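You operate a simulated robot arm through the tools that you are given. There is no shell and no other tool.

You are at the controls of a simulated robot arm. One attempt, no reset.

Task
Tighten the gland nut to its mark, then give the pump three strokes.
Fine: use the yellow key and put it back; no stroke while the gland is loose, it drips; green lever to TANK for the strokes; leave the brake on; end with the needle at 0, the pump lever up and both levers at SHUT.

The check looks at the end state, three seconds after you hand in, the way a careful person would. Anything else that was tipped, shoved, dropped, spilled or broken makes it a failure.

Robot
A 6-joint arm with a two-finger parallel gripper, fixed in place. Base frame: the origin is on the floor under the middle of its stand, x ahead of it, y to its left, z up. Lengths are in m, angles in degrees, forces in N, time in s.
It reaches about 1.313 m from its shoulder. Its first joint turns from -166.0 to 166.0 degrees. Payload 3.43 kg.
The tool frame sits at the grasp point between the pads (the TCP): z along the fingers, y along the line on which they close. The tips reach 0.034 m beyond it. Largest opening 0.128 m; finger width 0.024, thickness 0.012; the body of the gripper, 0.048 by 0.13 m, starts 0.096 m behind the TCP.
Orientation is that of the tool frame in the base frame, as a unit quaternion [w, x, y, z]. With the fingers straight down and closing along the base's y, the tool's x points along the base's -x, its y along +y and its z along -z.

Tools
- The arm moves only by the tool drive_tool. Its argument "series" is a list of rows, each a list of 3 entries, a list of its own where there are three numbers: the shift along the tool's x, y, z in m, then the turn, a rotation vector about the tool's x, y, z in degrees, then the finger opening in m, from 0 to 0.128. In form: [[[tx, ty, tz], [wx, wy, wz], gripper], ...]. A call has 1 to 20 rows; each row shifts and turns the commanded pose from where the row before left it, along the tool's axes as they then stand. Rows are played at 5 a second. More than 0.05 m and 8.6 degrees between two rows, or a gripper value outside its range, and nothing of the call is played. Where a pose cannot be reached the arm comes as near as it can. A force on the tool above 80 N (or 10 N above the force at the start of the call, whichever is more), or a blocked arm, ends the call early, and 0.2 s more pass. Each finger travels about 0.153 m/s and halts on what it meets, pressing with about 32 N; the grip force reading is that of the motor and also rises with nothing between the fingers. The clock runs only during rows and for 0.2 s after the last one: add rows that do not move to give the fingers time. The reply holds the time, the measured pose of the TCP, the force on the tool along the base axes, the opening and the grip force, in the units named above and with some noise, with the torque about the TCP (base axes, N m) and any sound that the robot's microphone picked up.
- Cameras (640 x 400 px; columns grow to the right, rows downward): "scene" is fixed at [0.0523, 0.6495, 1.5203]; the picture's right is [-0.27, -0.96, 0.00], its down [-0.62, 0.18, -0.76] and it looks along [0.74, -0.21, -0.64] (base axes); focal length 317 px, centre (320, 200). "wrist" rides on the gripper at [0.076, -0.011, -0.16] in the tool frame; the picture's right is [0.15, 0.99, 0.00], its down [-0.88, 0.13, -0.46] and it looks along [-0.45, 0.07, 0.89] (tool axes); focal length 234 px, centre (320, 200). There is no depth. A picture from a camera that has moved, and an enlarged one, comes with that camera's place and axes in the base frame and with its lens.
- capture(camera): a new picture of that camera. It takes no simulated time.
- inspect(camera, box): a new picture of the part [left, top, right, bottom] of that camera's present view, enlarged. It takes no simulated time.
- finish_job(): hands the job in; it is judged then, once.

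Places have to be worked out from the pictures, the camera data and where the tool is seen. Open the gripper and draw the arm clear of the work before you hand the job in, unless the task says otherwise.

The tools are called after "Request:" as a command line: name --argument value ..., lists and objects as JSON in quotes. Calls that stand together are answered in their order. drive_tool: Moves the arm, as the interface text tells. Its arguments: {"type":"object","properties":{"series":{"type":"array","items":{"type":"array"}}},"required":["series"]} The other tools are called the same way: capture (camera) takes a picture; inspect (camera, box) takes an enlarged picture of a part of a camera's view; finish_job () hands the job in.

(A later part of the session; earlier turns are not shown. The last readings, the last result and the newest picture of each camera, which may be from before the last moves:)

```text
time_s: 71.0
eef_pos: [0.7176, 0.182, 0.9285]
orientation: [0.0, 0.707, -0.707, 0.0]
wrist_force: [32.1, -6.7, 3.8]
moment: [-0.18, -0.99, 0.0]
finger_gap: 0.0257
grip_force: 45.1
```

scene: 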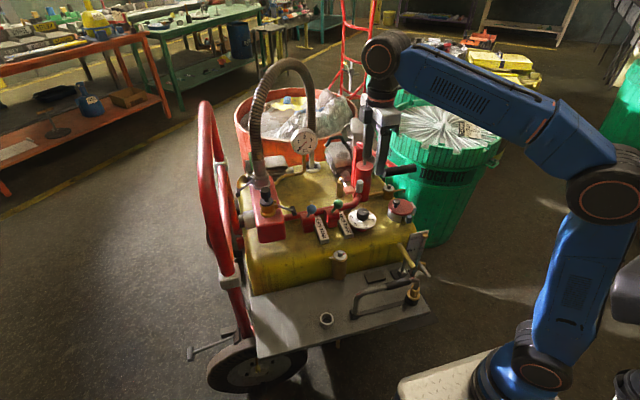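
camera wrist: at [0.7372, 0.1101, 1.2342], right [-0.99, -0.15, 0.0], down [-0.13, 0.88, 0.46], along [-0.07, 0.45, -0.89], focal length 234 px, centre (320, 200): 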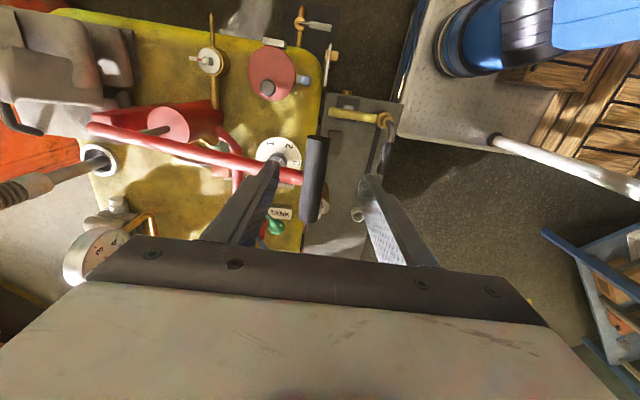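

Side force in +x shows the arc is flatter than I assumed (pivot height ≈0.92). I correct x by 3 mm and continue with the updated arc.

Request:
drive_tool --series '[[[0.0004, -0.003, 0], [0, 0, 0], 0.0], [[0, -0.0006, 0.0121], [0, 0, 0], 0.0], [[0, -0.0007, 0.0121], [0, 0, 0], 0.0], [[0, 0, 0], [0, 0, 0], 0.0]]'

Request:
inspect --camera "scene" --box '[280, 90, 440, 220]'

```text
time_s: 72.0
eef_pos: [0.7174, 0.1814, 0.9078]
orientation: [0.001, 0.708, -0.706, -0.001]
wrist_force: [-60.5, 1.6, 1.9]
moment: [0.27, 1.3, -0.14]
finger_gap: 0.0256
grip_force: 44.9
```

```text
3.08 times, centred on (360, 155) of scene
camera zoom: at [0.0523, 0.6495, 1.5203], right [-0.27, -0.96, 0.0], down [-0.62, 0.18, -0.76], along [0.74, -0.21, -0.64], focal length 975 px, centre (197, 338)
```

zoom: 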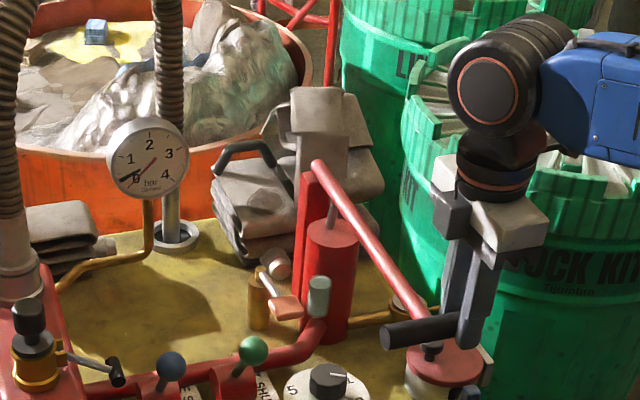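

The x-force swung to −60 N, so the stiffness is higher than I thought (~21 N/mm); I take back 2.8 mm in x before going on.

Request:
drive_tool --series '[[[0, 0.0028, 0], [0, 0, 0], 0.0], [[0, 0, 0], [0, 0, 0], 0.0]]'

```text
time_s: 72.6
eef_pos: [0.7184, 0.1834, 0.9081]
orientation: [-0.001, 0.708, -0.707, 0.001]
wrist_force: [-43.8, 9.0, 2.7]
moment: [-0.07, 0.87, -0.12]
finger_gap: 0.0255
grip_force: 45.0
```

Only 17 N relieved by 2.8 mm; I take another 3 mm in −x and watch.

Request:
drive_tool --series '[[[0, 0.003, 0], [0, 0, 0], 0.0], [[0, 0, 0], [0, 0, 0], 0.0]]'

```text
time_s: 73.2
eef_pos: [0.7179, 0.1824, 0.9064]
orientation: [-0.003, 0.707, -0.707, 0.002]
wrist_force: [8.5, 18.5, 5.0]
moment: [-0.16, -0.42, 0.0]
finger_gap: 0.0254
grip_force: 45.5
```

I hold still a moment to see whether the force settles.

Request:
drive_tool --series '[[[0, 0, 0], [0, 0, 0], 0.0], [[0, 0, 0], [0, 0, 0], 0.0], [[0, 0, 0], [0, 0, 0], 0.0]]'

```text
time_s: 74.0
eef_pos: [0.7178, 0.1822, 0.9062]
orientation: [0.0, -0.707, 0.707, 0.0]
wrist_force: [38.0, 24.4, 7.0]
moment: [0.89, -0.93, 0.05]
finger_gap: 0.0256
grip_force: 45.1
```

The force creeps up by itself, so the controller integrates any position error; I need the command to match the constraint. I shift +1.5 mm in x and +1.3 mm in y and hold.

Request:
drive_tool --series '[[[-0.0013, -0.0015, 0], [0, 0, 0], 0.0], [[0, 0, 0], [0, 0, 0], 0.0], [[0, 0, 0], [0, 0, 0], 0.0]]'

```text
time_s: 74.8
eef_pos: [0.7177, 0.1837, 0.9057]
orientation: [0.002, 0.707, -0.707, 0.0]
wrist_force: [20.3, 3.5, 3.7]
moment: [-0.47, -0.16, -0.11]
finger_gap: 0.0255
grip_force: 45.2
```

Measured points fit an arc x = 0.7174 + (z−0.912)²/0.66 for the TCP. I continue the down-stroke with that path and a 1 mm x-correction.

Request:
drive_tool --series '[[[0, -0.0014, 0.013], [0, 0, 0], 0.0], [[0, -0.0013, 0.013], [0, 0, 0], 0.0], [[0, -0.0023, 0.02], [0, 0, 0], 0.0]]'

Request:
inspect --camera "scene" --box '[280, 90, 440, 220]'

```text
time_s: 75.6
eef_pos: [0.7231, 0.1823, 0.8596]
orientation: [0.0, -0.707, 0.707, 0.001]
wrist_force: [12.8, 4.6, 8.0]
moment: [0.03, -0.36, -0.14]
finger_gap: 0.0256
grip_force: 45.2
```

```text
3.08 times, centred on (360, 155) of scene
camera zoom: at [0.0523, 0.6495, 1.5203], right [-0.27, -0.96, 0.0], down [-0.62, 0.18, -0.76], along [0.74, -0.21, -0.64], focal length 975 px, centre (197, 338)
```

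zoom: 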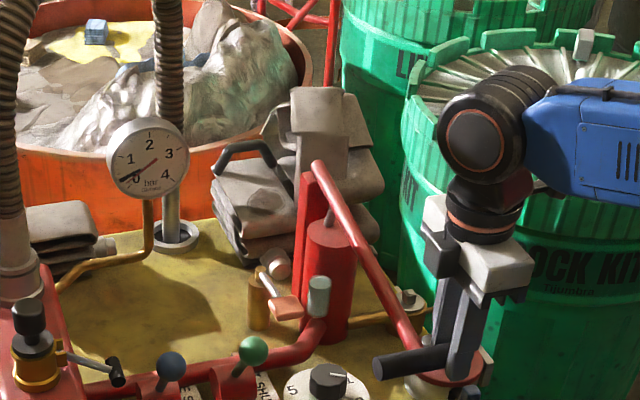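

Smooth now (Fz ≈ 8 N). I continue lower and watch for the bottom stop and the gauge.

Request:
drive_tool --series '[[[0, -0.0038, 0.02], [0, 0, 0], 0.0], [[0, -0.0022, 0.01], [0, 0, 0], 0.0]]'

Request:
inspect --camera "scene" --box '[280, 110, 330, 165]'

Request:
inspect --camera "scene" --box '[340, 120, 440, 240]'

```text
time_s: 76.2
eef_pos: [0.7285, 0.182, 0.8333]
orientation: [-0.003, 0.707, -0.707, 0.001]
wrist_force: [18.5, -3.4, 41.3]
moment: [-0.02, -0.41, -0.06]
finger_gap: 0.0259
grip_force: 44.8
```

```text
7.27 times, centred on (305, 138) of scene
camera zoom: at [0.0523, 0.6495, 1.5203], right [-0.27, -0.96, 0.0], down [-0.62, 0.18, -0.76], along [0.74, -0.21, -0.64], focal length 2306 px, centre (429, 654)
```

zoom: 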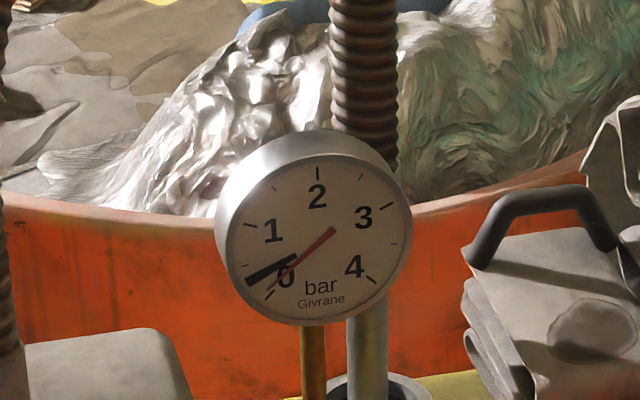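

```text
3.33 times, centred on (390, 180) of scene
camera zoom: at [0.0523, 0.6495, 1.5203], right [-0.27, -0.96, 0.0], down [-0.62, 0.18, -0.76], along [0.74, -0.21, -0.64], focal length 1057 px, centre (87, 267)
```

zoom: 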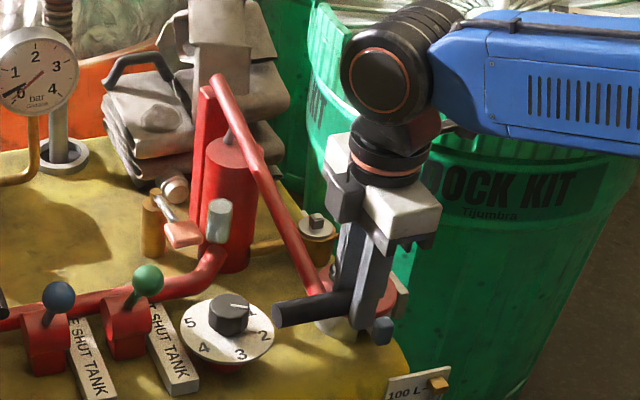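

Fz rose to 41 N near z=0.833 and the gauge's black needle reads about 0.4 bar. I press 3 mm more to see if this is the bottom stop.

Request:
drive_tool --series '[[[0, -0.001, 0.003], [0, 0, 0], 0.0]]'

```text
time_s: 76.6
eef_pos: [0.7293, 0.1822, 0.8282]
orientation: [-0.001, 0.707, -0.707, 0.0]
wrist_force: [14.5, -3.0, 42.5]
moment: [0.04, -0.25, -0.04]
finger_gap: 0.026
grip_force: 44.9
```

It moved on at the same force; I check whether the handle is slipping in the grip.

Request:
inspect --camera "wrist" --box '[240, 120, 400, 240]'

Request:
inspect --camera "scene" --box '[360, 180, 410, 240]'

```text
3.33 times, centred on (320, 180) of wrist
camera zoom: at [0.7409, 0.1059, 0.9869], right [-0.99, -0.15, 0.0], down [-0.13, 0.88, 0.46], along [-0.07, 0.45, -0.89], focal length 781 px, centre (320, 267)
```

zoom: 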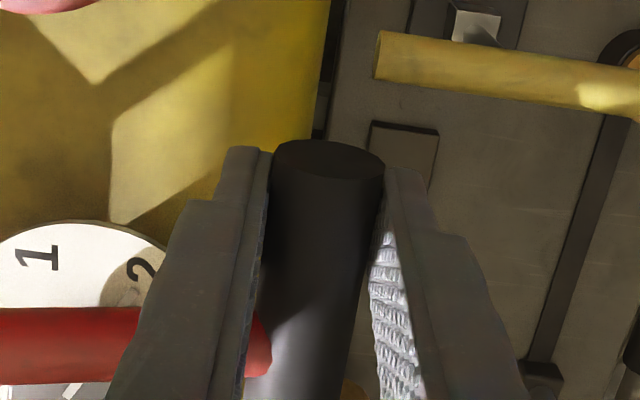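

```text
6.67 times, centred on (385, 210) of scene
camera zoom: at [0.0523, 0.6495, 1.5203], right [-0.27, -0.96, 0.0], down [-0.62, 0.18, -0.76], along [0.74, -0.21, -0.64], focal length 2113 px, centre (-113, 133)
```

zoom: 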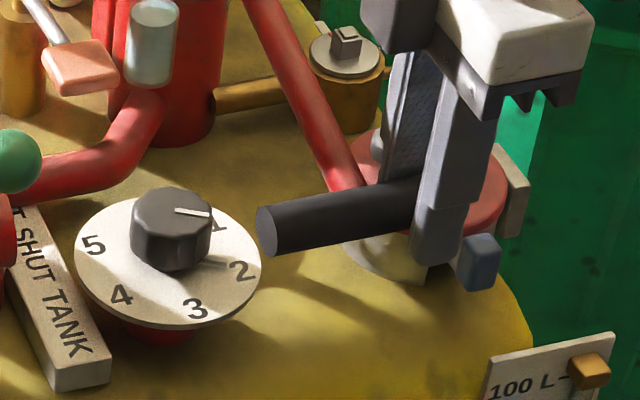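

The handle slipped ~4 mm in the grip at ~42 N, so the lever is at (or near) its lower stop. I check the gauge again.

Request:
inspect --camera "scene" --box '[295, 125, 320, 155]'

Request:
inspect --camera "scene" --box '[345, 130, 395, 200]'

```text
13.33 times, centred on (308, 140) of scene
camera zoom: at [0.0523, 0.6495, 1.5203], right [-0.27, -0.96, 0.0], down [-0.62, 0.18, -0.76], along [0.74, -0.21, -0.64], focal length 4227 px, centre (487, 1000)
```

zoom: 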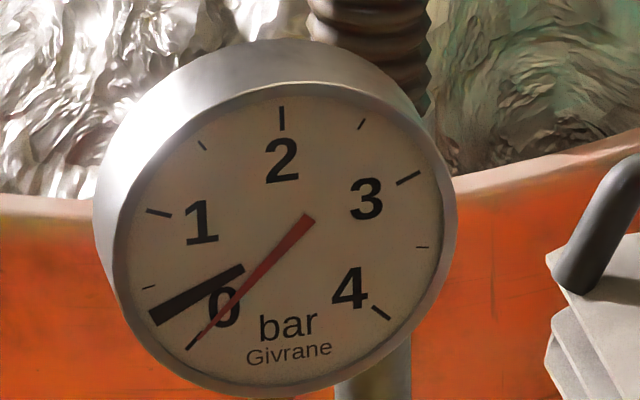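

```text
5.71 times, centred on (370, 165) of scene
camera zoom: at [0.0523, 0.6495, 1.5203], right [-0.27, -0.96, 0.0], down [-0.62, 0.18, -0.76], along [0.74, -0.21, -0.64], focal length 1812 px, centre (34, 400)
```

zoom: 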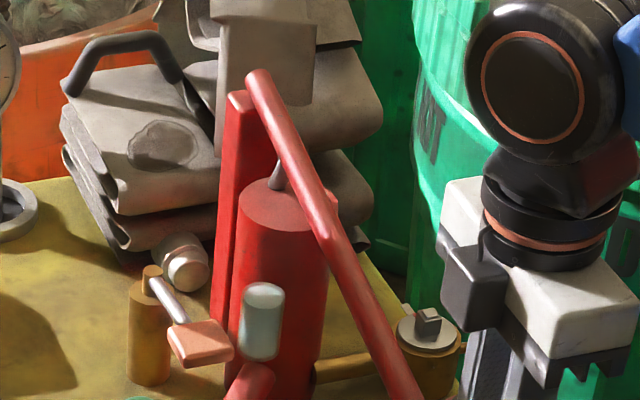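

The thin red needle points at 0 while a thicker black pointer sits near 0.25 (it may be a peak pointer); I will watch it. Now the up-stroke along the arc, in two parts.

Request:
drive_tool --series '[[[0, 0.0035, -0.02], [0, 0, 0], 0.0], [[0, 0.003, -0.02], [0, 0, 0], 0.0], [[0, 0.0018, -0.02], [0, 0, 0], 0.0], [[0, 0.0006, -0.02], [0, 0, 0], 0.0]]'

Request:
inspect --camera "scene" --box '[295, 125, 320, 155]'

```text
time_s: 77.6
eef_pos: [0.7183, 0.1825, 0.9077]
orientation: [0.0, 0.707, -0.707, -0.001]
wrist_force: [6.4, -3.6, 2.5]
moment: [0.05, 0.17, -0.04]
finger_gap: 0.0255
grip_force: 44.9
```

```text
13.33 times, centred on (308, 140) of scene
camera zoom: at [0.0523, 0.6495, 1.5203], right [-0.27, -0.96, 0.0], down [-0.62, 0.18, -0.76], along [0.74, -0.21, -0.64], focal length 4227 px, centre (487, 1000)
```

zoom: 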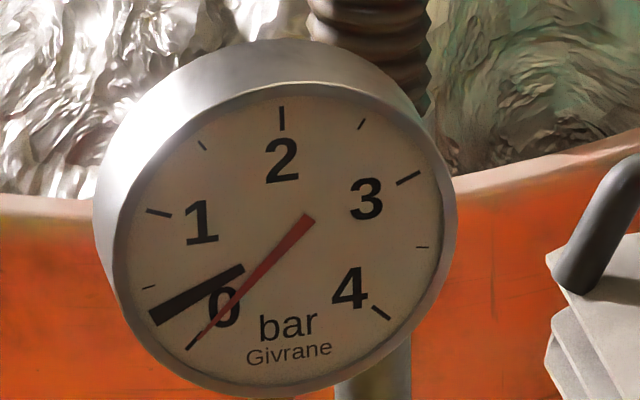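

Forces are low with this path. I finish the up-stroke to the top.

Request:
drive_tool --series '[[[0, -0.0006, -0.02], [0, 0, 0], 0.0], [[0, -0.0019, -0.02], [0, 0, 0], 0.0], [[0, -0.003, -0.02], [0, 0, 0], 0.0], [[0, -0.0043, -0.02], [0, 0, 0], 0.0]]'

Request:
inspect --camera "scene" --box '[295, 125, 320, 155]'

Request:
inspect --camera "scene" --box '[340, 90, 440, 220]'

```text
time_s: 78.6
eef_pos: [0.7297, 0.1828, 0.9893]
orientation: [0.001, -0.707, 0.707, -0.001]
wrist_force: [-34.5, -13.1, 8.9]
moment: [-0.11, 0.69, -0.02]
finger_gap: 0.0258
grip_force: 44.5
```

```text
13.33 times, centred on (308, 140) of scene
camera zoom: at [0.0523, 0.6495, 1.5203], right [-0.27, -0.96, 0.0], down [-0.62, 0.18, -0.76], along [0.74, -0.21, -0.64], focal length 4227 px, centre (487, 1000)
```

zoom: 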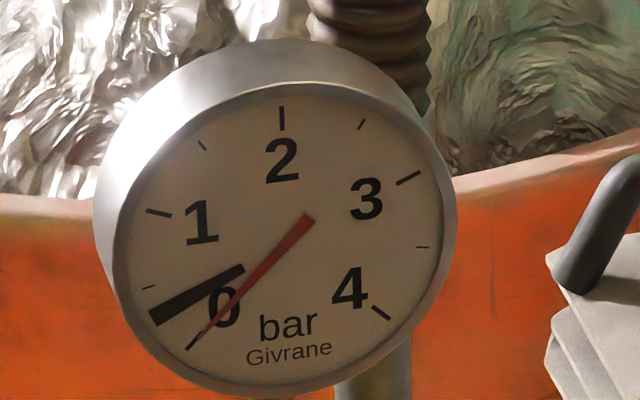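

```text
3.08 times, centred on (390, 155) of scene
camera zoom: at [0.0523, 0.6495, 1.5203], right [-0.27, -0.96, 0.0], down [-0.62, 0.18, -0.76], along [0.74, -0.21, -0.64], focal length 975 px, centre (105, 338)
```

zoom: 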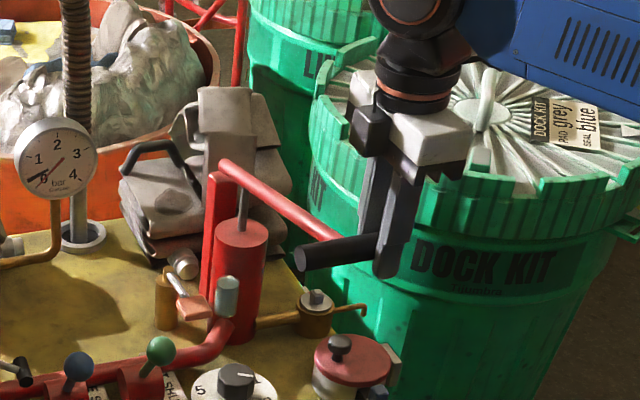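

Nearly at the top. I finish the last 8 mm with small corrections.

Request:
drive_tool --series '[[[0.0008, 0.0005, -0.004], [0, 0, 0], 0.0], [[0, -0.0007, -0.0045], [0, 0, 0], 0.0]]'

Request:
inspect --camera "wrist" --box '[240, 120, 400, 240]'

```text
time_s: 79.2
eef_pos: [0.7302, 0.1827, 0.9932]
orientation: [0.004, 0.707, -0.707, -0.002]
wrist_force: [-48.4, -5.8, -41.4]
moment: [-0.13, 0.22, -0.09]
finger_gap: 0.026
grip_force: 45.2
```

```text
3.33 times, centred on (320, 180) of wrist
camera zoom: at [0.7425, 0.1067, 1.1524], right [-0.99, -0.15, 0.01], down [-0.13, 0.88, 0.45], along [-0.07, 0.45, -0.89], focal length 781 px, centre (320, 267)
```

zoom: 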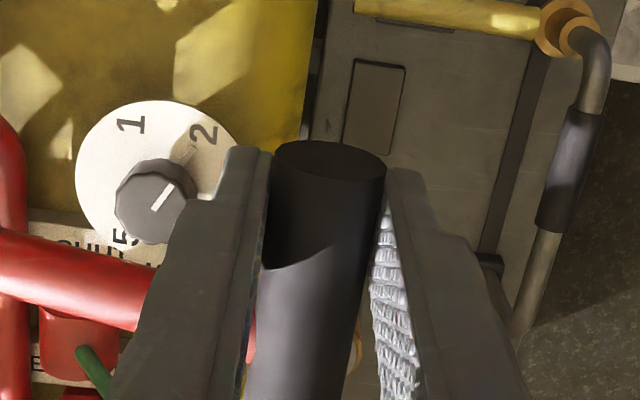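

Top stop reached (Fz −41 N): stroke 1 complete. I relieve and start stroke 2 down in two halves.

Request:
drive_tool --series '[[[0.0003, 0.0025, 0.003], [0, 0, 0], 0.0], [[0, 0.0044, 0.02], [0, 0, 0], 0.0], [[0, 0.0032, 0.02], [0, 0, 0], 0.0], [[0, 0.002, 0.02], [0, 0, 0], 0.0], [[0, 0.0008, 0.02], [0, 0, 0], 0.0]]'

```text
time_s: 80.4
eef_pos: [0.7186, 0.183, 0.913]
orientation: [-0.001, -0.707, 0.707, 0.0]
wrist_force: [-3.6, 6.5, 5.2]
moment: [0.22, -0.21, -0.14]
finger_gap: 0.0255
grip_force: 44.6
```

Low forces. I continue stroke 2 to the bottom.

Request:
drive_tool --series '[[[0, -0.0003, 0.02], [0, 0, 0], 0.0], [[0, -0.0015, 0.02], [0, 0, 0], 0.0], [[0, -0.0027, 0.02], [0, 0, 0], 0.0], [[0, -0.0039, 0.02], [0, 0, 0], 0.0], [[0, -0.0012, 0.005], [0, 0, 0], 0.0]]'

Request:
inspect --camera "scene" --box '[280, 90, 440, 240]'

```text
time_s: 81.6
eef_pos: [0.7274, 0.1819, 0.8277]
orientation: [0.0, -0.707, 0.707, 0.0]
wrist_force: [22.6, 10.4, 12.7]
moment: [0.09, -0.33, -0.07]
finger_gap: 0.0256
grip_force: 45.1
```

```text
2.67 times, centred on (360, 165) of scene
camera zoom: at [0.0523, 0.6495, 1.5203], right [-0.27, -0.96, 0.0], down [-0.62, 0.18, -0.76], along [0.74, -0.21, -0.64], focal length 845 px, centre (213, 293)
```

zoom: 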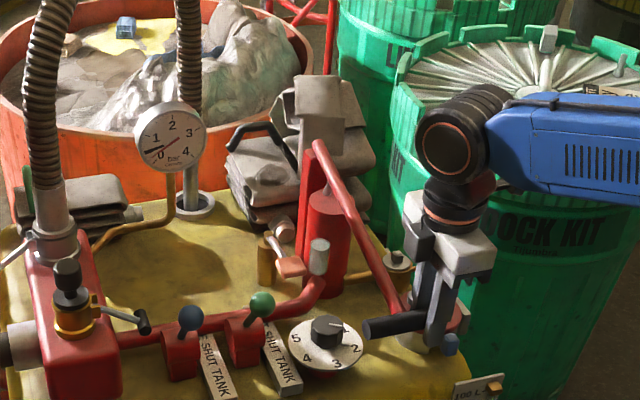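

I zoom on the gauge and press a little more to reach the bottom stop.

Request:
inspect --camera "scene" --box '[295, 125, 320, 155]'

Request:
drive_tool --series '[[[0, -0.0015, 0.004], [0, 0, 0], 0.0]]'

```text
13.33 times, centred on (308, 140) of scene
camera zoom: at [0.0523, 0.6495, 1.5203], right [-0.27, -0.96, 0.0], down [-0.62, 0.18, -0.76], along [0.74, -0.21, -0.64], focal length 4227 px, centre (487, 1000)
```

zoom: 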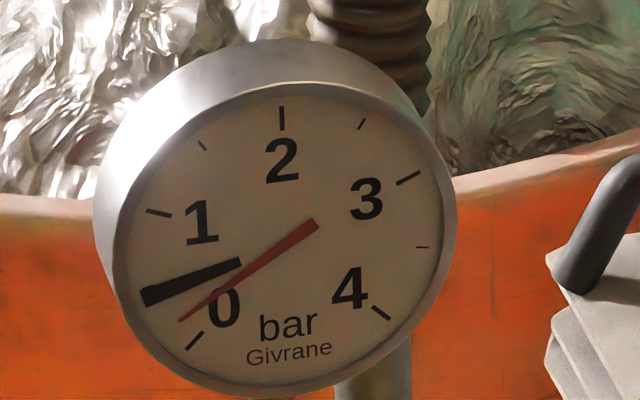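

```text
time_s: 82.0
eef_pos: [0.7294, 0.1812, 0.8226]
orientation: [0.0, -0.707, 0.707, 0.001]
wrist_force: [18.4, 10.5, 13.0]
moment: [0.21, -0.19, -0.07]
finger_gap: 0.0257
grip_force: 45.3
```

The red needle is the live one (it rises with the stroke and falls back), the black is a trailing peak hand. I check the grip offset and the lever position.

Request:
inspect --camera "wrist" --box '[240, 120, 400, 240]'

Request:
inspect --camera "scene" --box '[345, 130, 395, 200]'

Request:
inspect --camera "scene" --box '[295, 125, 320, 155]'

```text
3.33 times, centred on (320, 180) of wrist
camera zoom: at [0.741, 0.1056, 0.9822], right [-0.99, -0.15, 0.0], down [-0.13, 0.88, 0.46], along [-0.07, 0.45, -0.89], focal length 781 px, centre (320, 267)
```

zoom: 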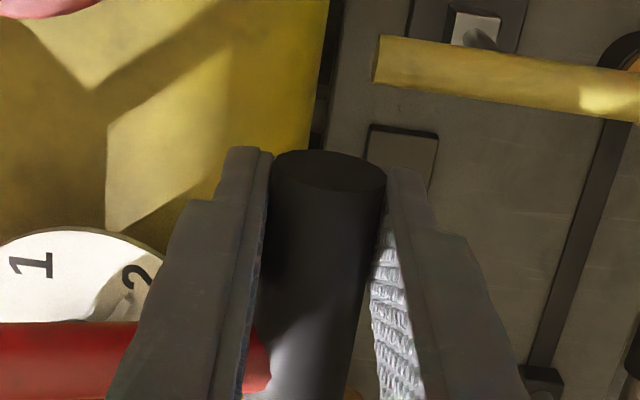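

```text
5.71 times, centred on (370, 165) of scene
camera zoom: at [0.0523, 0.6495, 1.5203], right [-0.27, -0.96, 0.0], down [-0.62, 0.18, -0.76], along [0.74, -0.21, -0.64], focal length 1812 px, centre (34, 400)
```

zoom: 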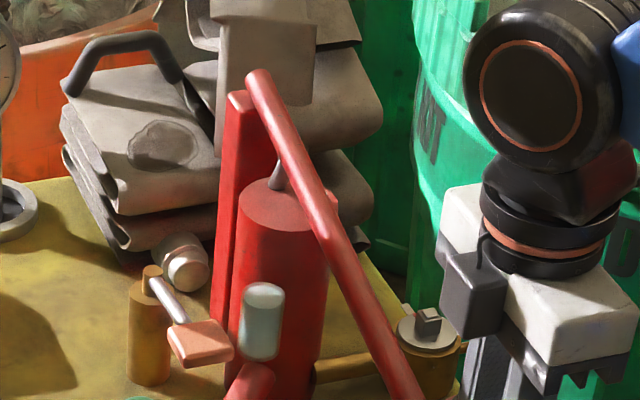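

```text
13.33 times, centred on (308, 140) of scene
camera zoom: at [0.0523, 0.6495, 1.5203], right [-0.27, -0.96, 0.0], down [-0.62, 0.18, -0.76], along [0.74, -0.21, -0.64], focal length 4227 px, centre (487, 1000)
```

zoom: 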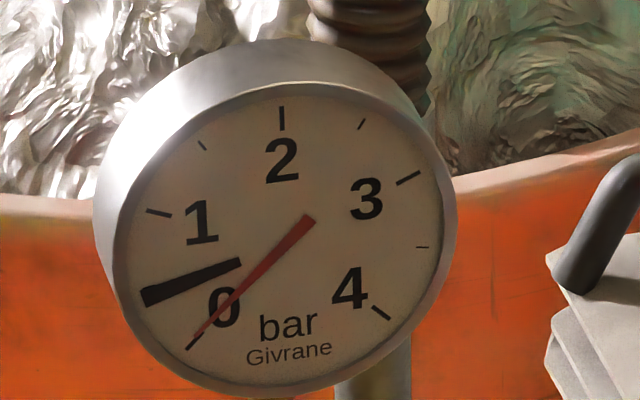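

The needle is back at 0, and the lever is at the same lowest position as before (handle z≈0.823), so stroke 2's bottom is reached. Now up again.

Request:
drive_tool --series '[[[-0.0005, 0.0032, -0.02], [0, 0, 0], 0.0], [[0, 0.003, -0.02], [0, 0, 0], 0.0], [[0, 0.0018, -0.02], [0, 0, 0], 0.0], [[0, 0.0006, -0.02], [0, 0, 0], 0.0]]'

```text
time_s: 83.0
eef_pos: [0.7185, 0.1817, 0.9041]
orientation: [0.001, 0.708, -0.706, -0.001]
wrist_force: [-28.2, -0.9, 2.4]
moment: [-0.13, 0.34, -0.03]
finger_gap: 0.0257
grip_force: 44.9
```

I continue up with a 1 mm x-correction.

Request:
drive_tool --series '[[[0, 0.0006, -0.02], [0, 0, 0], 0.0], [[0, -0.0019, -0.02], [0, 0, 0], 0.0], [[0, -0.0029, -0.02], [0, 0, 0], 0.0], [[0, -0.0035, -0.018], [0, 0, 0], 0.0]]'

Request:
inspect --camera "wrist" --box '[240, 120, 400, 240]'

```text
time_s: 84.0
eef_pos: [0.7262, 0.1822, 0.9808]
orientation: [0.0, 0.708, -0.707, 0.001]
wrist_force: [-13.8, -4.4, 4.3]
moment: [0.31, 0.41, -0.07]
finger_gap: 0.0258
grip_force: 44.9
```

```text
3.33 times, centred on (320, 180) of wrist
camera zoom: at [0.7387, 0.1055, 1.1403], right [-0.99, -0.15, 0.0], down [-0.13, 0.88, 0.46], along [-0.07, 0.45, -0.89], focal length 781 px, centre (320, 267)
```

zoom: 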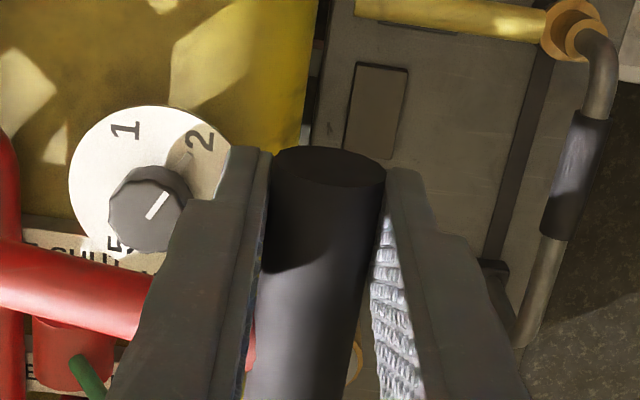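

Almost at the top; I raise the last 9 mm until the top stop is felt.

Request:
drive_tool --series '[[[0.0003, -0.0008, -0.005], [0, 0, 0], 0.0], [[0, -0.0012, -0.005], [0, 0, 0], 0.0]]'

Request:
inspect --camera "scene" --box '[340, 90, 440, 220]'

```text
time_s: 84.6
eef_pos: [0.7286, 0.183, 0.9906]
orientation: [-0.001, 0.707, -0.707, 0.0]
wrist_force: [-12.0, -6.1, 0.5]
moment: [0.05, 0.03, -0.03]
finger_gap: 0.0257
grip_force: 45.0
```

```text
3.08 times, centred on (390, 155) of scene
camera zoom: at [0.0523, 0.6495, 1.5203], right [-0.27, -0.96, 0.0], down [-0.62, 0.18, -0.76], along [0.74, -0.21, -0.64], focal length 975 px, centre (105, 338)
```

zoom: 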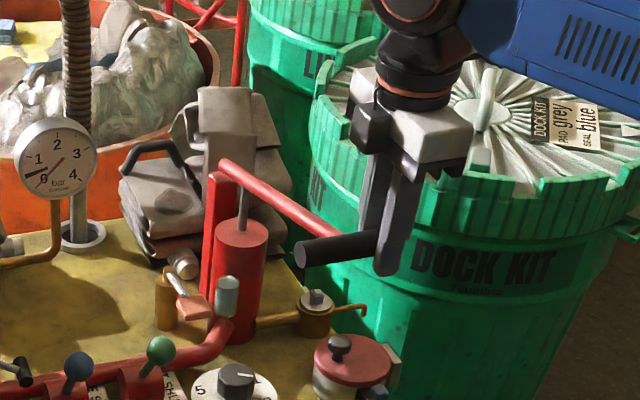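

The lever looks at its original top position; I raise 2 mm more to confirm the stop.

Request:
drive_tool --series '[[[0.0002, 0, -0.003], [0, 0, 0], 0.0]]'

```text
time_s: 85.0
eef_pos: [0.7287, 0.1821, 0.993]
orientation: [-0.002, -0.707, 0.707, 0.002]
wrist_force: [-20.5, -8.7, -37.5]
moment: [0.41, 0.1, -0.06]
finger_gap: 0.0253
grip_force: 45.3
```

Top stop confirmed: stroke 2 complete. Stroke 3 down, first half.

Request:
drive_tool --series '[[[0.0003, 0.0007, 0.002], [0, 0, 0], 0.0], [[0, 0.0047, 0.02], [0, 0, 0], 0.0], [[0, 0.0035, 0.02], [0, 0, 0], 0.0], [[0, 0.0023, 0.02], [0, 0, 0], 0.0], [[0, 0.0011, 0.02], [0, 0, 0], 0.0]]'

```text
time_s: 86.2
eef_pos: [0.7176, 0.1827, 0.9106]
orientation: [0.0, -0.707, 0.707, 0.0]
wrist_force: [21.1, 10.9, 4.6]
moment: [0.28, -0.4, -0.06]
finger_gap: 0.0255
grip_force: 45.0
```

Second half of stroke 3's down-stroke, with a 1 mm x-correction.

Request:
drive_tool --series '[[[-0.0004, -0.001, 0.02], [0, 0, 0], 0.0], [[0, -0.0013, 0.02], [0, 0, 0], 0.0], [[0, -0.0025, 0.02], [0, 0, 0], 0.0], [[0, -0.0038, 0.02], [0, 0, 0], 0.0], [[0, -0.002, 0.008], [0, 0, 0], 0.0]]'

Request:
inspect --camera "scene" --box '[345, 130, 395, 200]'

Request:
inspect --camera "wrist" --box '[240, 120, 400, 240]'

```text
time_s: 87.4
eef_pos: [0.7287, 0.1819, 0.8256]
orientation: [-0.002, 0.708, -0.706, 0.0]
wrist_force: [25.3, 9.1, 36.7]
moment: [-0.44, -0.34, 0.01]
finger_gap: 0.0256
grip_force: 45.2
```

```text
5.71 times, centred on (370, 165) of scene
camera zoom: at [0.0523, 0.6495, 1.5203], right [-0.27, -0.96, 0.0], down [-0.62, 0.18, -0.76], along [0.74, -0.21, -0.64], focal length 1812 px, centre (34, 400)
```

zoom: 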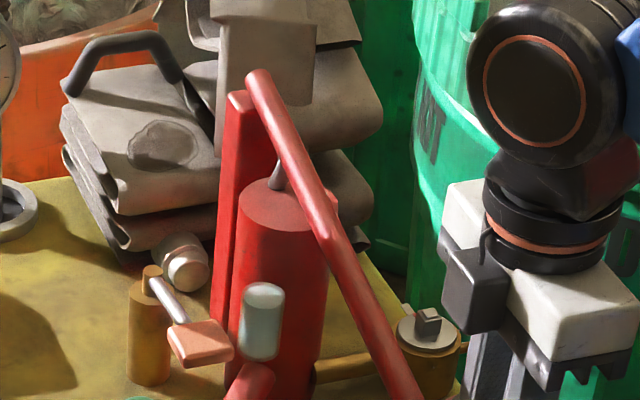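

```text
3.33 times, centred on (320, 180) of wrist
camera zoom: at [0.7407, 0.1048, 0.9849], right [-0.99, -0.15, 0.0], down [-0.13, 0.88, 0.46], along [-0.06, 0.45, -0.89], focal length 781 px, centre (320, 267)
```

zoom: 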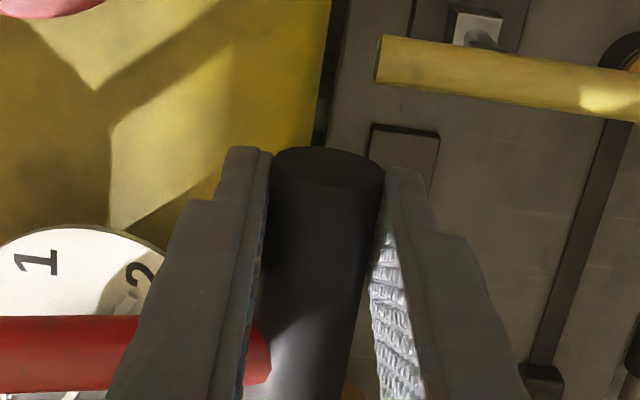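

Bottom reached (same lever position, 37 N). Final up-stroke.

Request:
drive_tool --series '[[[-0.0003, 0.0037, -0.02], [0, 0, 0], 0.0], [[0, 0.003, -0.02], [0, 0, 0], 0.0], [[0, 0.0018, -0.02], [0, 0, 0], 0.0], [[0, 0.0005, -0.02], [0, 0, 0], 0.0]]'

```text
time_s: 88.4
eef_pos: [0.7177, 0.181, 0.9052]
orientation: [-0.001, -0.707, 0.707, 0.0]
wrist_force: [-10.1, -11.3, 2.8]
moment: [0.04, 0.4, -0.04]
finger_gap: 0.0257
grip_force: 45.0
```

Low forces; I continue to the top.

Request:
drive_tool --series '[[[0.0003, -0.0004, -0.02], [0, 0, 0], 0.0], [[0, -0.0019, -0.02], [0, 0, 0], 0.0], [[0, -0.003, -0.02], [0, 0, 0], 0.0], [[0, -0.0042, -0.02], [0, 0, 0], 0.0], [[0, -0.0012, -0.006], [0, 0, 0], 0.0]]'

Request:
inspect --camera "scene" --box '[340, 90, 440, 220]'

Request:
inspect --camera "scene" --box '[295, 125, 320, 155]'

```text
time_s: 89.6
eef_pos: [0.7295, 0.1825, 0.9915]
orientation: [0.0, 0.708, -0.706, 0.0]
wrist_force: [-21.1, -8.5, 4.7]
moment: [0.08, 0.52, 0.0]
finger_gap: 0.0254
grip_force: 45.2
```

```text
3.08 times, centred on (390, 155) of scene
camera zoom: at [0.0523, 0.6495, 1.5203], right [-0.27, -0.96, 0.0], down [-0.62, 0.18, -0.76], along [0.74, -0.21, -0.64], focal length 975 px, centre (105, 338)
```

zoom: 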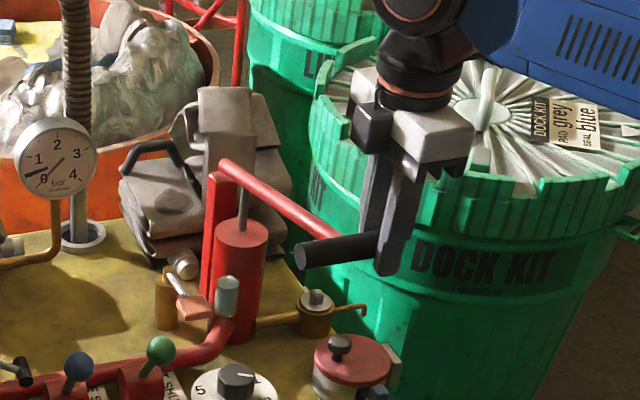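

```text
13.33 times, centred on (308, 140) of scene
camera zoom: at [0.0523, 0.6495, 1.5203], right [-0.27, -0.96, 0.0], down [-0.62, 0.18, -0.76], along [0.74, -0.21, -0.64], focal length 4227 px, centre (487, 1000)
```

zoom: 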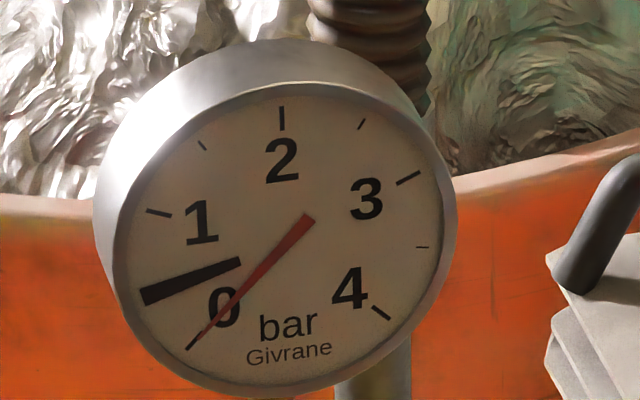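

The needle is at 0. I raise the last millimetres to the top stop, then release the handle gently.

Request:
drive_tool --series '[[[0.0002, 0.0005, -0.003], [0, 0, 0], 0.0]]'

```text
time_s: 90.0
eef_pos: [0.7298, 0.1817, 0.9922]
orientation: [0.0, -0.707, 0.707, 0.0]
wrist_force: [-14.3, -7.5, -8.1]
moment: [0.91, -0.04, -0.03]
finger_gap: 0.0257
grip_force: 45.0
```

Request:
drive_tool --series '[[[0.0002, 0.0005, -0.002], [0, 0, 0], 0.0]]'

```text
time_s: 90.4
eef_pos: [0.7293, 0.1821, 0.9923]
orientation: [-0.002, -0.707, 0.707, 0.001]
wrist_force: [-17.9, -9.3, -37.6]
moment: [0.42, 0.08, -0.06]
finger_gap: 0.0258
grip_force: 45.3
```

Top stop reached (−38 N): third stroke complete. I relieve the load, open the fingers and lift off.

Request:
drive_tool --series '[[[0.0003, 0.0006, 0.0015], [0, 0, 0], 0.0], [[0, 0, 0], [0, 0, 0], 0.03], [[0, 0, 0], [0, 0, 0], 0.05], [[0, 0, 0], [0, 0, 0], 0.07], [[0, 0, 0], [0, 0, 0], 0.07]]'

Request:
inspect --camera "scene" --box '[340, 90, 440, 220]'

Request:
inspect --camera "wrist" --box '[240, 120, 400, 240]'

```text
time_s: 91.6
eef_pos: [0.7276, 0.1828, 0.9954]
orientation: [0.0, 0.708, -0.706, 0.001]
wrist_force: [0.0, -0.9, -0.6]
moment: [0.0, 0.03, 0.04]
finger_gap: 0.0701
grip_force: 0.2
```

```text
3.08 times, centred on (390, 155) of scene
camera zoom: at [0.0523, 0.6495, 1.5203], right [-0.27, -0.96, 0.0], down [-0.62, 0.18, -0.76], along [0.74, -0.21, -0.64], focal length 975 px, centre (105, 338)
```

zoom: 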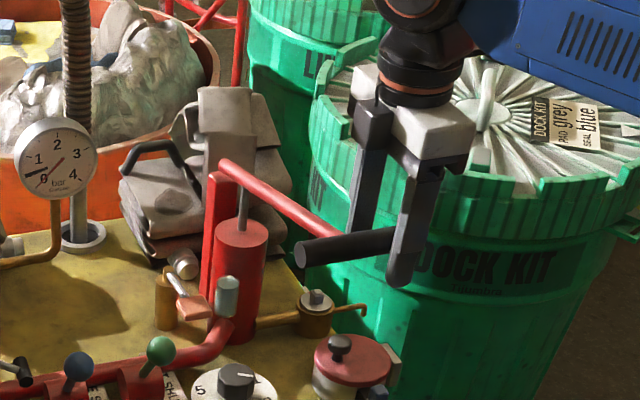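

```text
3.33 times, centred on (320, 180) of wrist
camera zoom: at [0.7405, 0.1053, 1.1534], right [-0.99, -0.15, 0.0], down [-0.13, 0.88, 0.46], along [-0.07, 0.45, -0.89], focal length 781 px, centre (320, 267)
```

zoom: 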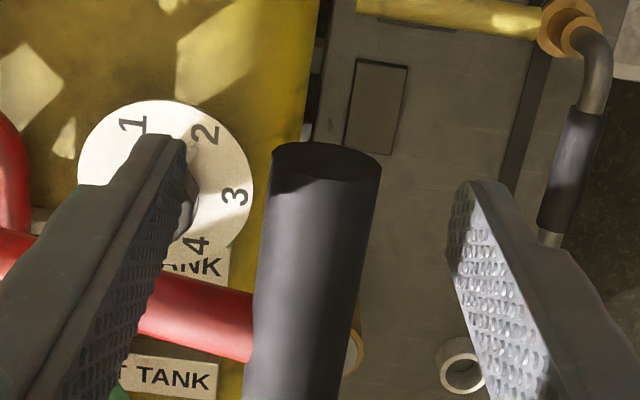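

The lever stays up at its top. I lift clear, move to the left of the handle, and turn the gripper back to close along y.

Request:
drive_tool --series '[[[0, 0, -0.03], [0, 0, 0], 0.07], [[0, 0, -0.03], [0, 0, 0], 0.07], [[0, 0, -0.025], [0, 0, 0], 0.07], [[-0.045, 0.01, 0], [0, 0, 0], 0.07], [[-0.045, 0.01, 0], [0, 0, 0], 0.07], [[-0.047, 0.01, 0], [0, 0, 0], 0.07], [[0, 0, 0], [0, 0, 8.18], 0.07], [[0, 0, 0], [0, 0, 8.18], 0.07], [[0, 0, 0], [0, 0, 8.18], 0.07], [[0, 0, 0], [0, 0, 8.18], 0.07], [[0, 0, 0], [0, 0, 8.18], 0.07], [[0, 0, 0], [0, 0, 8.18], 0.07], [[0, 0, 0], [0, 0, 8.18], 0.07], [[0, 0, 0], [0, 0, 8.18], 0.07], [[0, 0, 0], [0, 0, 8.18], 0.07], [[0, 0, 0], [0, 0, 8.18], 0.07], [[0, 0, 0], [0, 0, 8.2], 0.07], [[0, 0, 0], [0, -6, 0], 0.07], [[0, 0, 0], [0, -6.1, 0], 0.07]]'

Request:
capture --camera "wrist"

Request:
capture --camera "scene"

```text
time_s: 95.6
eef_pos: [0.6986, 0.3176, 1.0782]
orientation: [0.107, 0.0, 0.994, 0.0]
wrist_force: [0.5, 0.6, -0.7]
moment: [-0.05, 0.04, 0.02]
finger_gap: 0.0701
grip_force: 0.1
```

```text
taken
camera wrist: at [0.5914, 0.3062, 1.2181], right [-0.14, 0.99, -0.03], down [0.76, 0.13, 0.63], along [0.63, 0.07, -0.78], focal length 234 px, centre (320, 200)
```

wrist: 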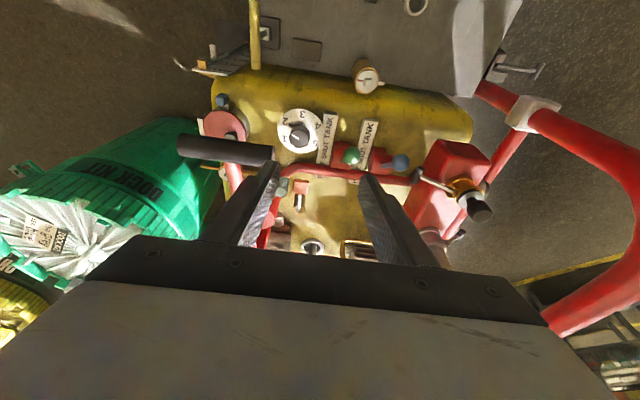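

```text
taken
```

scene: 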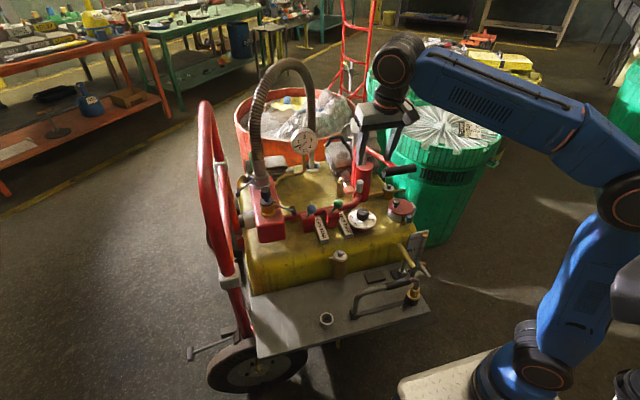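

I go to the approach point 8 cm above the green knob and check.

Request:
drive_tool --series '[[[-0.0087, 0.0156, 0.042], [0, 0, 0], 0.06], [[-0.0087, 0.0156, 0.042], [0, 0, 0], 0.06], [[-0.0087, 0.0156, 0.042], [0, 0, 0], 0.06], [[-0.0087, 0.0156, 0.042], [0, 0, 0], 0.06], [[0, 0, 0], [0, 0, 0], 0.06]]'

Request:
inspect --camera "wrist" --box '[240, 60, 440, 220]'

```text
time_s: 96.8
eef_pos: [0.7652, 0.3791, 0.9224]
orientation: [0.106, 0.0, 0.994, 0.0]
wrist_force: [0.0, -0.6, 0.0]
moment: [0.03, 0.03, 0.02]
finger_gap: 0.06
grip_force: 0.1
```

```text
2.50 times, centred on (340, 140) of wrist
camera zoom: at [0.659, 0.3678, 1.0616], right [-0.14, 0.99, -0.03], down [0.77, 0.13, 0.63], along [0.63, 0.07, -0.78], focal length 585 px, centre (270, 350)
```

zoom: 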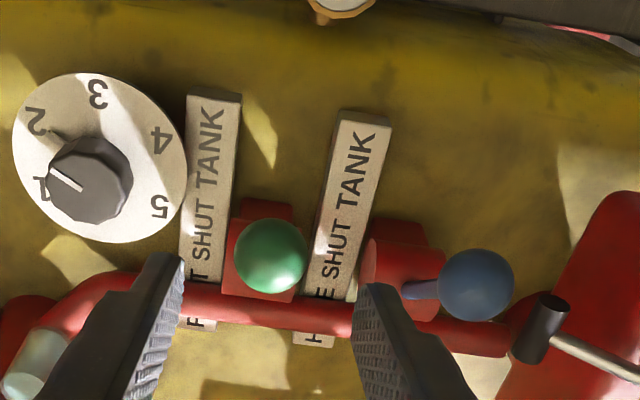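

Knob at (0.784, 0.379, 0.845). I lower around it and close.

Request:
drive_tool --series '[[[-0.0021, 0.0006, 0.0417], [0, 0, 0], 0.06], [[0, 0, 0.04], [0, 0, 0], 0.06], [[0, 0, 0], [0, 0, 0], 0.04], [[0, 0, 0], [0, 0, 0], 0.02], [[0, 0, 0], [0, 0, 0], 0.02], [[0, 0, 0], [0, 0, 0], 0.02]]'

```text
time_s: 98.2
eef_pos: [0.7866, 0.381, 0.8441]
orientation: [0.105, 0.0, 0.994, 0.0]
wrist_force: [-2.8, -23.1, 0.6]
moment: [-0.03, 0.18, 0.07]
finger_gap: 0.0308
grip_force: 45.2
```

Gripped. I relieve 1 mm in −y and swing the green lever back toward SHUT, first part.

Request:
drive_tool --series '[[[0, -0.001, 0], [0, 0, 0], 0.02], [[-0.0107, 0, -0.0037], [0, 0, 0], 0.02], [[-0.0141, 0, -0.0031], [0, 0, 0], 0.02], [[-0.0144, 0, -0.0013], [0, 0, 0], 0.02]]'

```text
time_s: 99.2
eef_pos: [0.8214, 0.3792, 0.8589]
orientation: [0.105, 0.0, 0.994, 0.0]
wrist_force: [-12.7, -22.9, -0.6]
moment: [-0.03, 1.28, 0.13]
finger_gap: 0.0312
grip_force: 44.8
```

Request:
drive_tool --series '[[[-0.0143, -0.001, 0.0004], [0, 0, 0], 0.02], [[-0.0147, 0, 0.0021], [0, 0, 0], 0.02], [[0, 0, 0], [0, 0, 0], 0.02]]'

Request:
inspect --camera "scene" --box '[290, 150, 390, 250]'

```text
time_s: 100.0
eef_pos: [0.8506, 0.3805, 0.8634]
orientation: [0.106, 0.0, 0.994, 0.001]
wrist_force: [-9.3, -18.6, 11.8]
moment: [-0.09, 1.06, 0.15]
finger_gap: 0.0309
grip_force: 45.3
```

```text
4.00 times, centred on (340, 200) of scene
camera zoom: at [0.0523, 0.6495, 1.5203], right [-0.27, -0.96, 0.0], down [-0.62, 0.18, -0.76], along [0.74, -0.21, -0.64], focal length 1268 px, centre (240, 200)
```

zoom: 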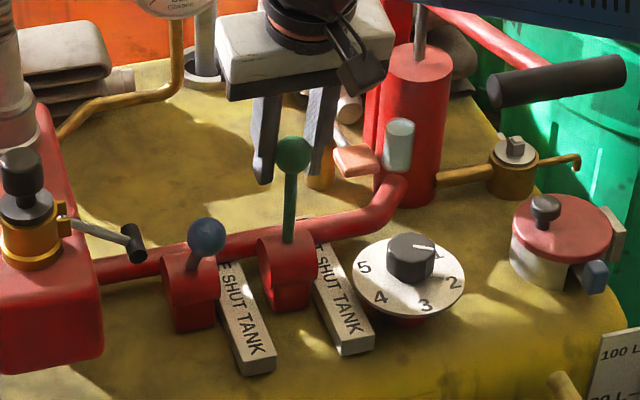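

Green is upright again at x≈0.8506 as in the beginning. I release and back off upward.

Request:
drive_tool --series '[[[0, -0.0006, 0], [0, 0, 0], 0.04], [[0, 0, 0], [0, 0, 0], 0.06], [[0, 0, 0], [0, 0, 0], 0.06], [[0, 0, -0.04], [0, 0, 0], 0.06], [[0, 0, -0.04], [0, 0, 0], 0.06]]'

Request:
inspect --camera "scene" --box '[295, 170, 365, 250]'

Request:
inspect --camera "wrist" --box '[260, 60, 460, 220]'

```text
time_s: 101.2
eef_pos: [0.8351, 0.378, 0.9413]
orientation: [0.106, 0.0, 0.994, 0.0]
wrist_force: [-0.2, 0.5, -0.2]
moment: [-0.01, 0.02, 0.01]
finger_gap: 0.0601
grip_force: 0.1
```

```text
5.00 times, centred on (330, 210) of scene
camera zoom: at [0.0523, 0.6495, 1.5203], right [-0.27, -0.96, 0.0], down [-0.62, 0.18, -0.76], along [0.74, -0.21, -0.64], focal length 1585 px, centre (270, 150)
```

zoom: 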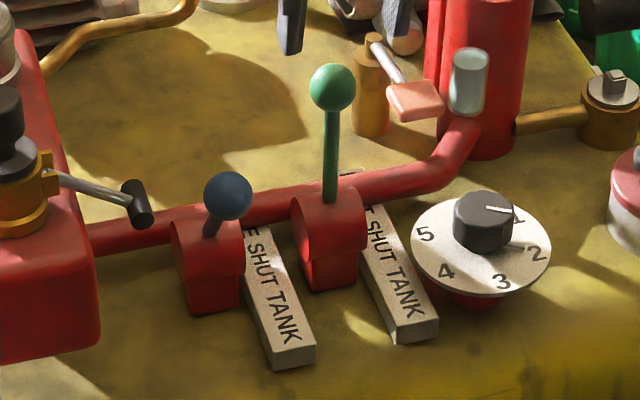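

```text
2.50 times, centred on (360, 140) of wrist
camera zoom: at [0.729, 0.3656, 1.0811], right [-0.14, 0.99, -0.03], down [0.77, 0.13, 0.63], along [0.63, 0.07, -0.78], focal length 585 px, centre (220, 350)
```

zoom: 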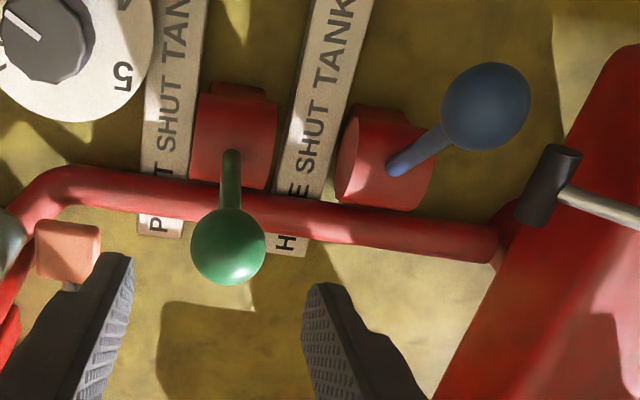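

Green is exactly in its original SHUT place. Blue's knob is at about (0.784, 0.469, 0.846); I raise and move over it.

Request:
drive_tool --series '[[[-0.0063, 0, -0.0293], [0, 0, 0], 0.055], [[0.0222, 0.0303, -0.0048], [0, 0, 0], 0.055], [[0.0222, 0.0303, -0.0048], [0, 0, 0], 0.055], [[0.0222, 0.0303, -0.0048], [0, 0, 0], 0.055], [[0, 0, 0], [0, 0, 0], 0.055]]'

Request:
inspect --camera "wrist" --box '[230, 80, 410, 220]'

Request:
inspect --camera "scene" --box '[230, 110, 390, 250]'

```text
time_s: 102.4
eef_pos: [0.7675, 0.47, 0.9693]
orientation: [0.106, 0.0, 0.994, -0.001]
wrist_force: [-0.6, 0.7, 0.3]
moment: [-0.03, -0.01, 0.01]
finger_gap: 0.0549
grip_force: 0.1
```

```text
2.86 times, centred on (320, 150) of wrist
camera zoom: at [0.6609, 0.4583, 1.1086], right [-0.14, 0.99, -0.03], down [0.77, 0.13, 0.63], along [0.63, 0.07, -0.78], focal length 669 px, centre (320, 343)
```

zoom: 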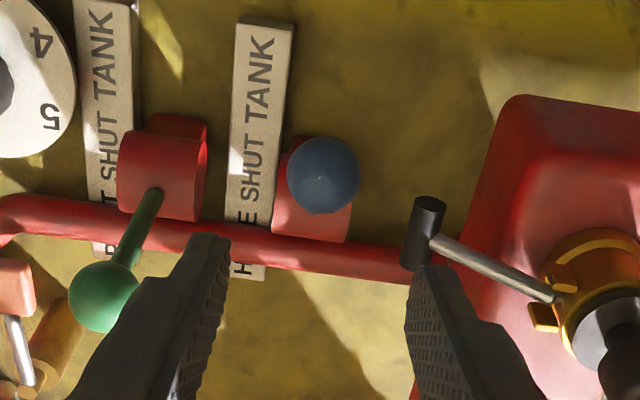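

```text
2.86 times, centred on (310, 180) of scene
camera zoom: at [0.0523, 0.6495, 1.5203], right [-0.27, -0.96, 0.0], down [-0.62, 0.18, -0.76], along [0.74, -0.21, -0.64], focal length 906 px, centre (349, 257)
```

zoom: 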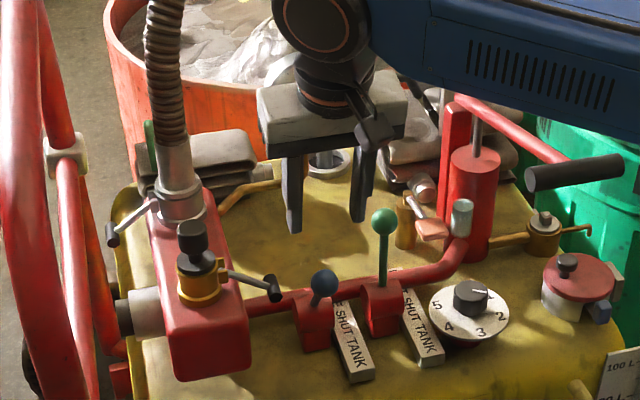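

Blue knob at (0.786, 0.4695, 0.845); the black valve handle beside it stays about 9 mm clear of the open finger. I lower around the blue knob with a 50 mm opening.

Request:
drive_tool --series '[[[0.0044, -0.0005, 0.0421], [0, 0, 0], 0.05], [[0.0044, 0, 0.0421], [0, 0, 0], 0.05], [[0, 0, 0.0421], [0, 0, 0], 0.05], [[0, 0, 0], [0, 0, 0], 0.05]]'

Request:
inspect --camera "wrist" --box '[240, 110, 400, 240]'

```text
time_s: 103.4
eef_pos: [0.7865, 0.4704, 0.8447]
orientation: [0.106, -0.001, 0.994, 0.0]
wrist_force: [-0.1, 1.0, 0.5]
moment: [-0.03, 0.02, 0.03]
finger_gap: 0.05
grip_force: 0.0
```

```text
3.08 times, centred on (320, 175) of wrist
camera zoom: at [0.6797, 0.4586, 0.9837], right [-0.14, 0.99, -0.03], down [0.77, 0.13, 0.63], along [0.63, 0.07, -0.78], focal length 720 px, centre (320, 277)
```

zoom: 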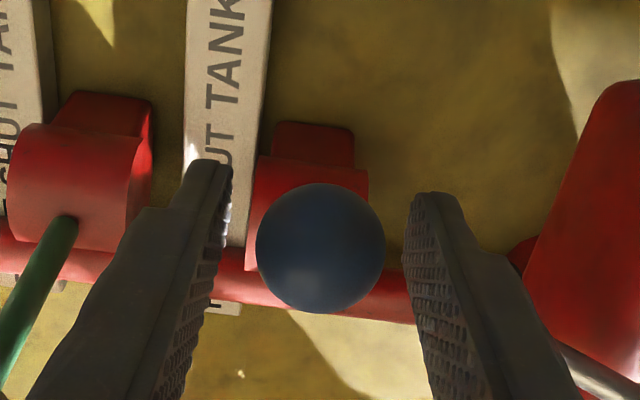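

The blue knob is centred. I close on it.

Request:
drive_tool --series '[[[0, 0, 0], [0, 0, 0], 0.04], [[0, 0, 0], [0, 0, 0], 0.02], [[0, 0, 0], [0, 0, 0], 0.02], [[0, 0, 0], [0, 0, 0], 0.02]]'

```text
time_s: 104.4
eef_pos: [0.7864, 0.4699, 0.844]
orientation: [0.105, 0.001, 0.994, 0.0]
wrist_force: [-0.2, -3.3, -2.5]
moment: [0.0, 0.11, 0.03]
finger_gap: 0.0307
grip_force: 45.3
```

I swing the blue lever toward SHUT, first part.

Request:
drive_tool --series '[[[-0.0107, 0, -0.0037], [0, 0, 0], 0.02], [[-0.0141, 0, -0.0031], [0, 0, 0], 0.02], [[-0.0144, 0, -0.0013], [0, 0, 0], 0.02]]'

```text
time_s: 105.2
eef_pos: [0.8222, 0.4701, 0.8604]
orientation: [0.105, 0.0, 0.994, 0.0]
wrist_force: [-11.9, -6.4, -1.1]
moment: [0.0, 1.24, -0.06]
finger_gap: 0.0311
grip_force: 44.6
```

Request:
drive_tool --series '[[[-0.0143, -0.0003, 0.0004], [0, 0, 0], 0.02], [[-0.0141, 0, 0.0021], [0, 0, 0], 0.02], [[0, 0, 0], [0, 0, 0], 0.02]]'

Request:
inspect --camera "scene" --box '[270, 150, 370, 250]'

```text
time_s: 106.0
eef_pos: [0.8484, 0.471, 0.8642]
orientation: [0.106, -0.001, 0.994, 0.001]
wrist_force: [-9.0, 16.0, 8.4]
moment: [-0.01, 1.07, -0.12]
finger_gap: 0.0309
grip_force: 44.4
```

```text
4.00 times, centred on (320, 200) of scene
camera zoom: at [0.0523, 0.6495, 1.5203], right [-0.27, -0.96, 0.0], down [-0.62, 0.18, -0.76], along [0.74, -0.21, -0.64], focal length 1268 px, centre (320, 200)
```

zoom: 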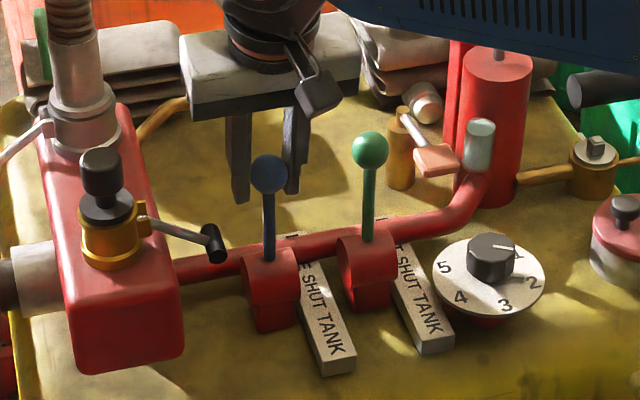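

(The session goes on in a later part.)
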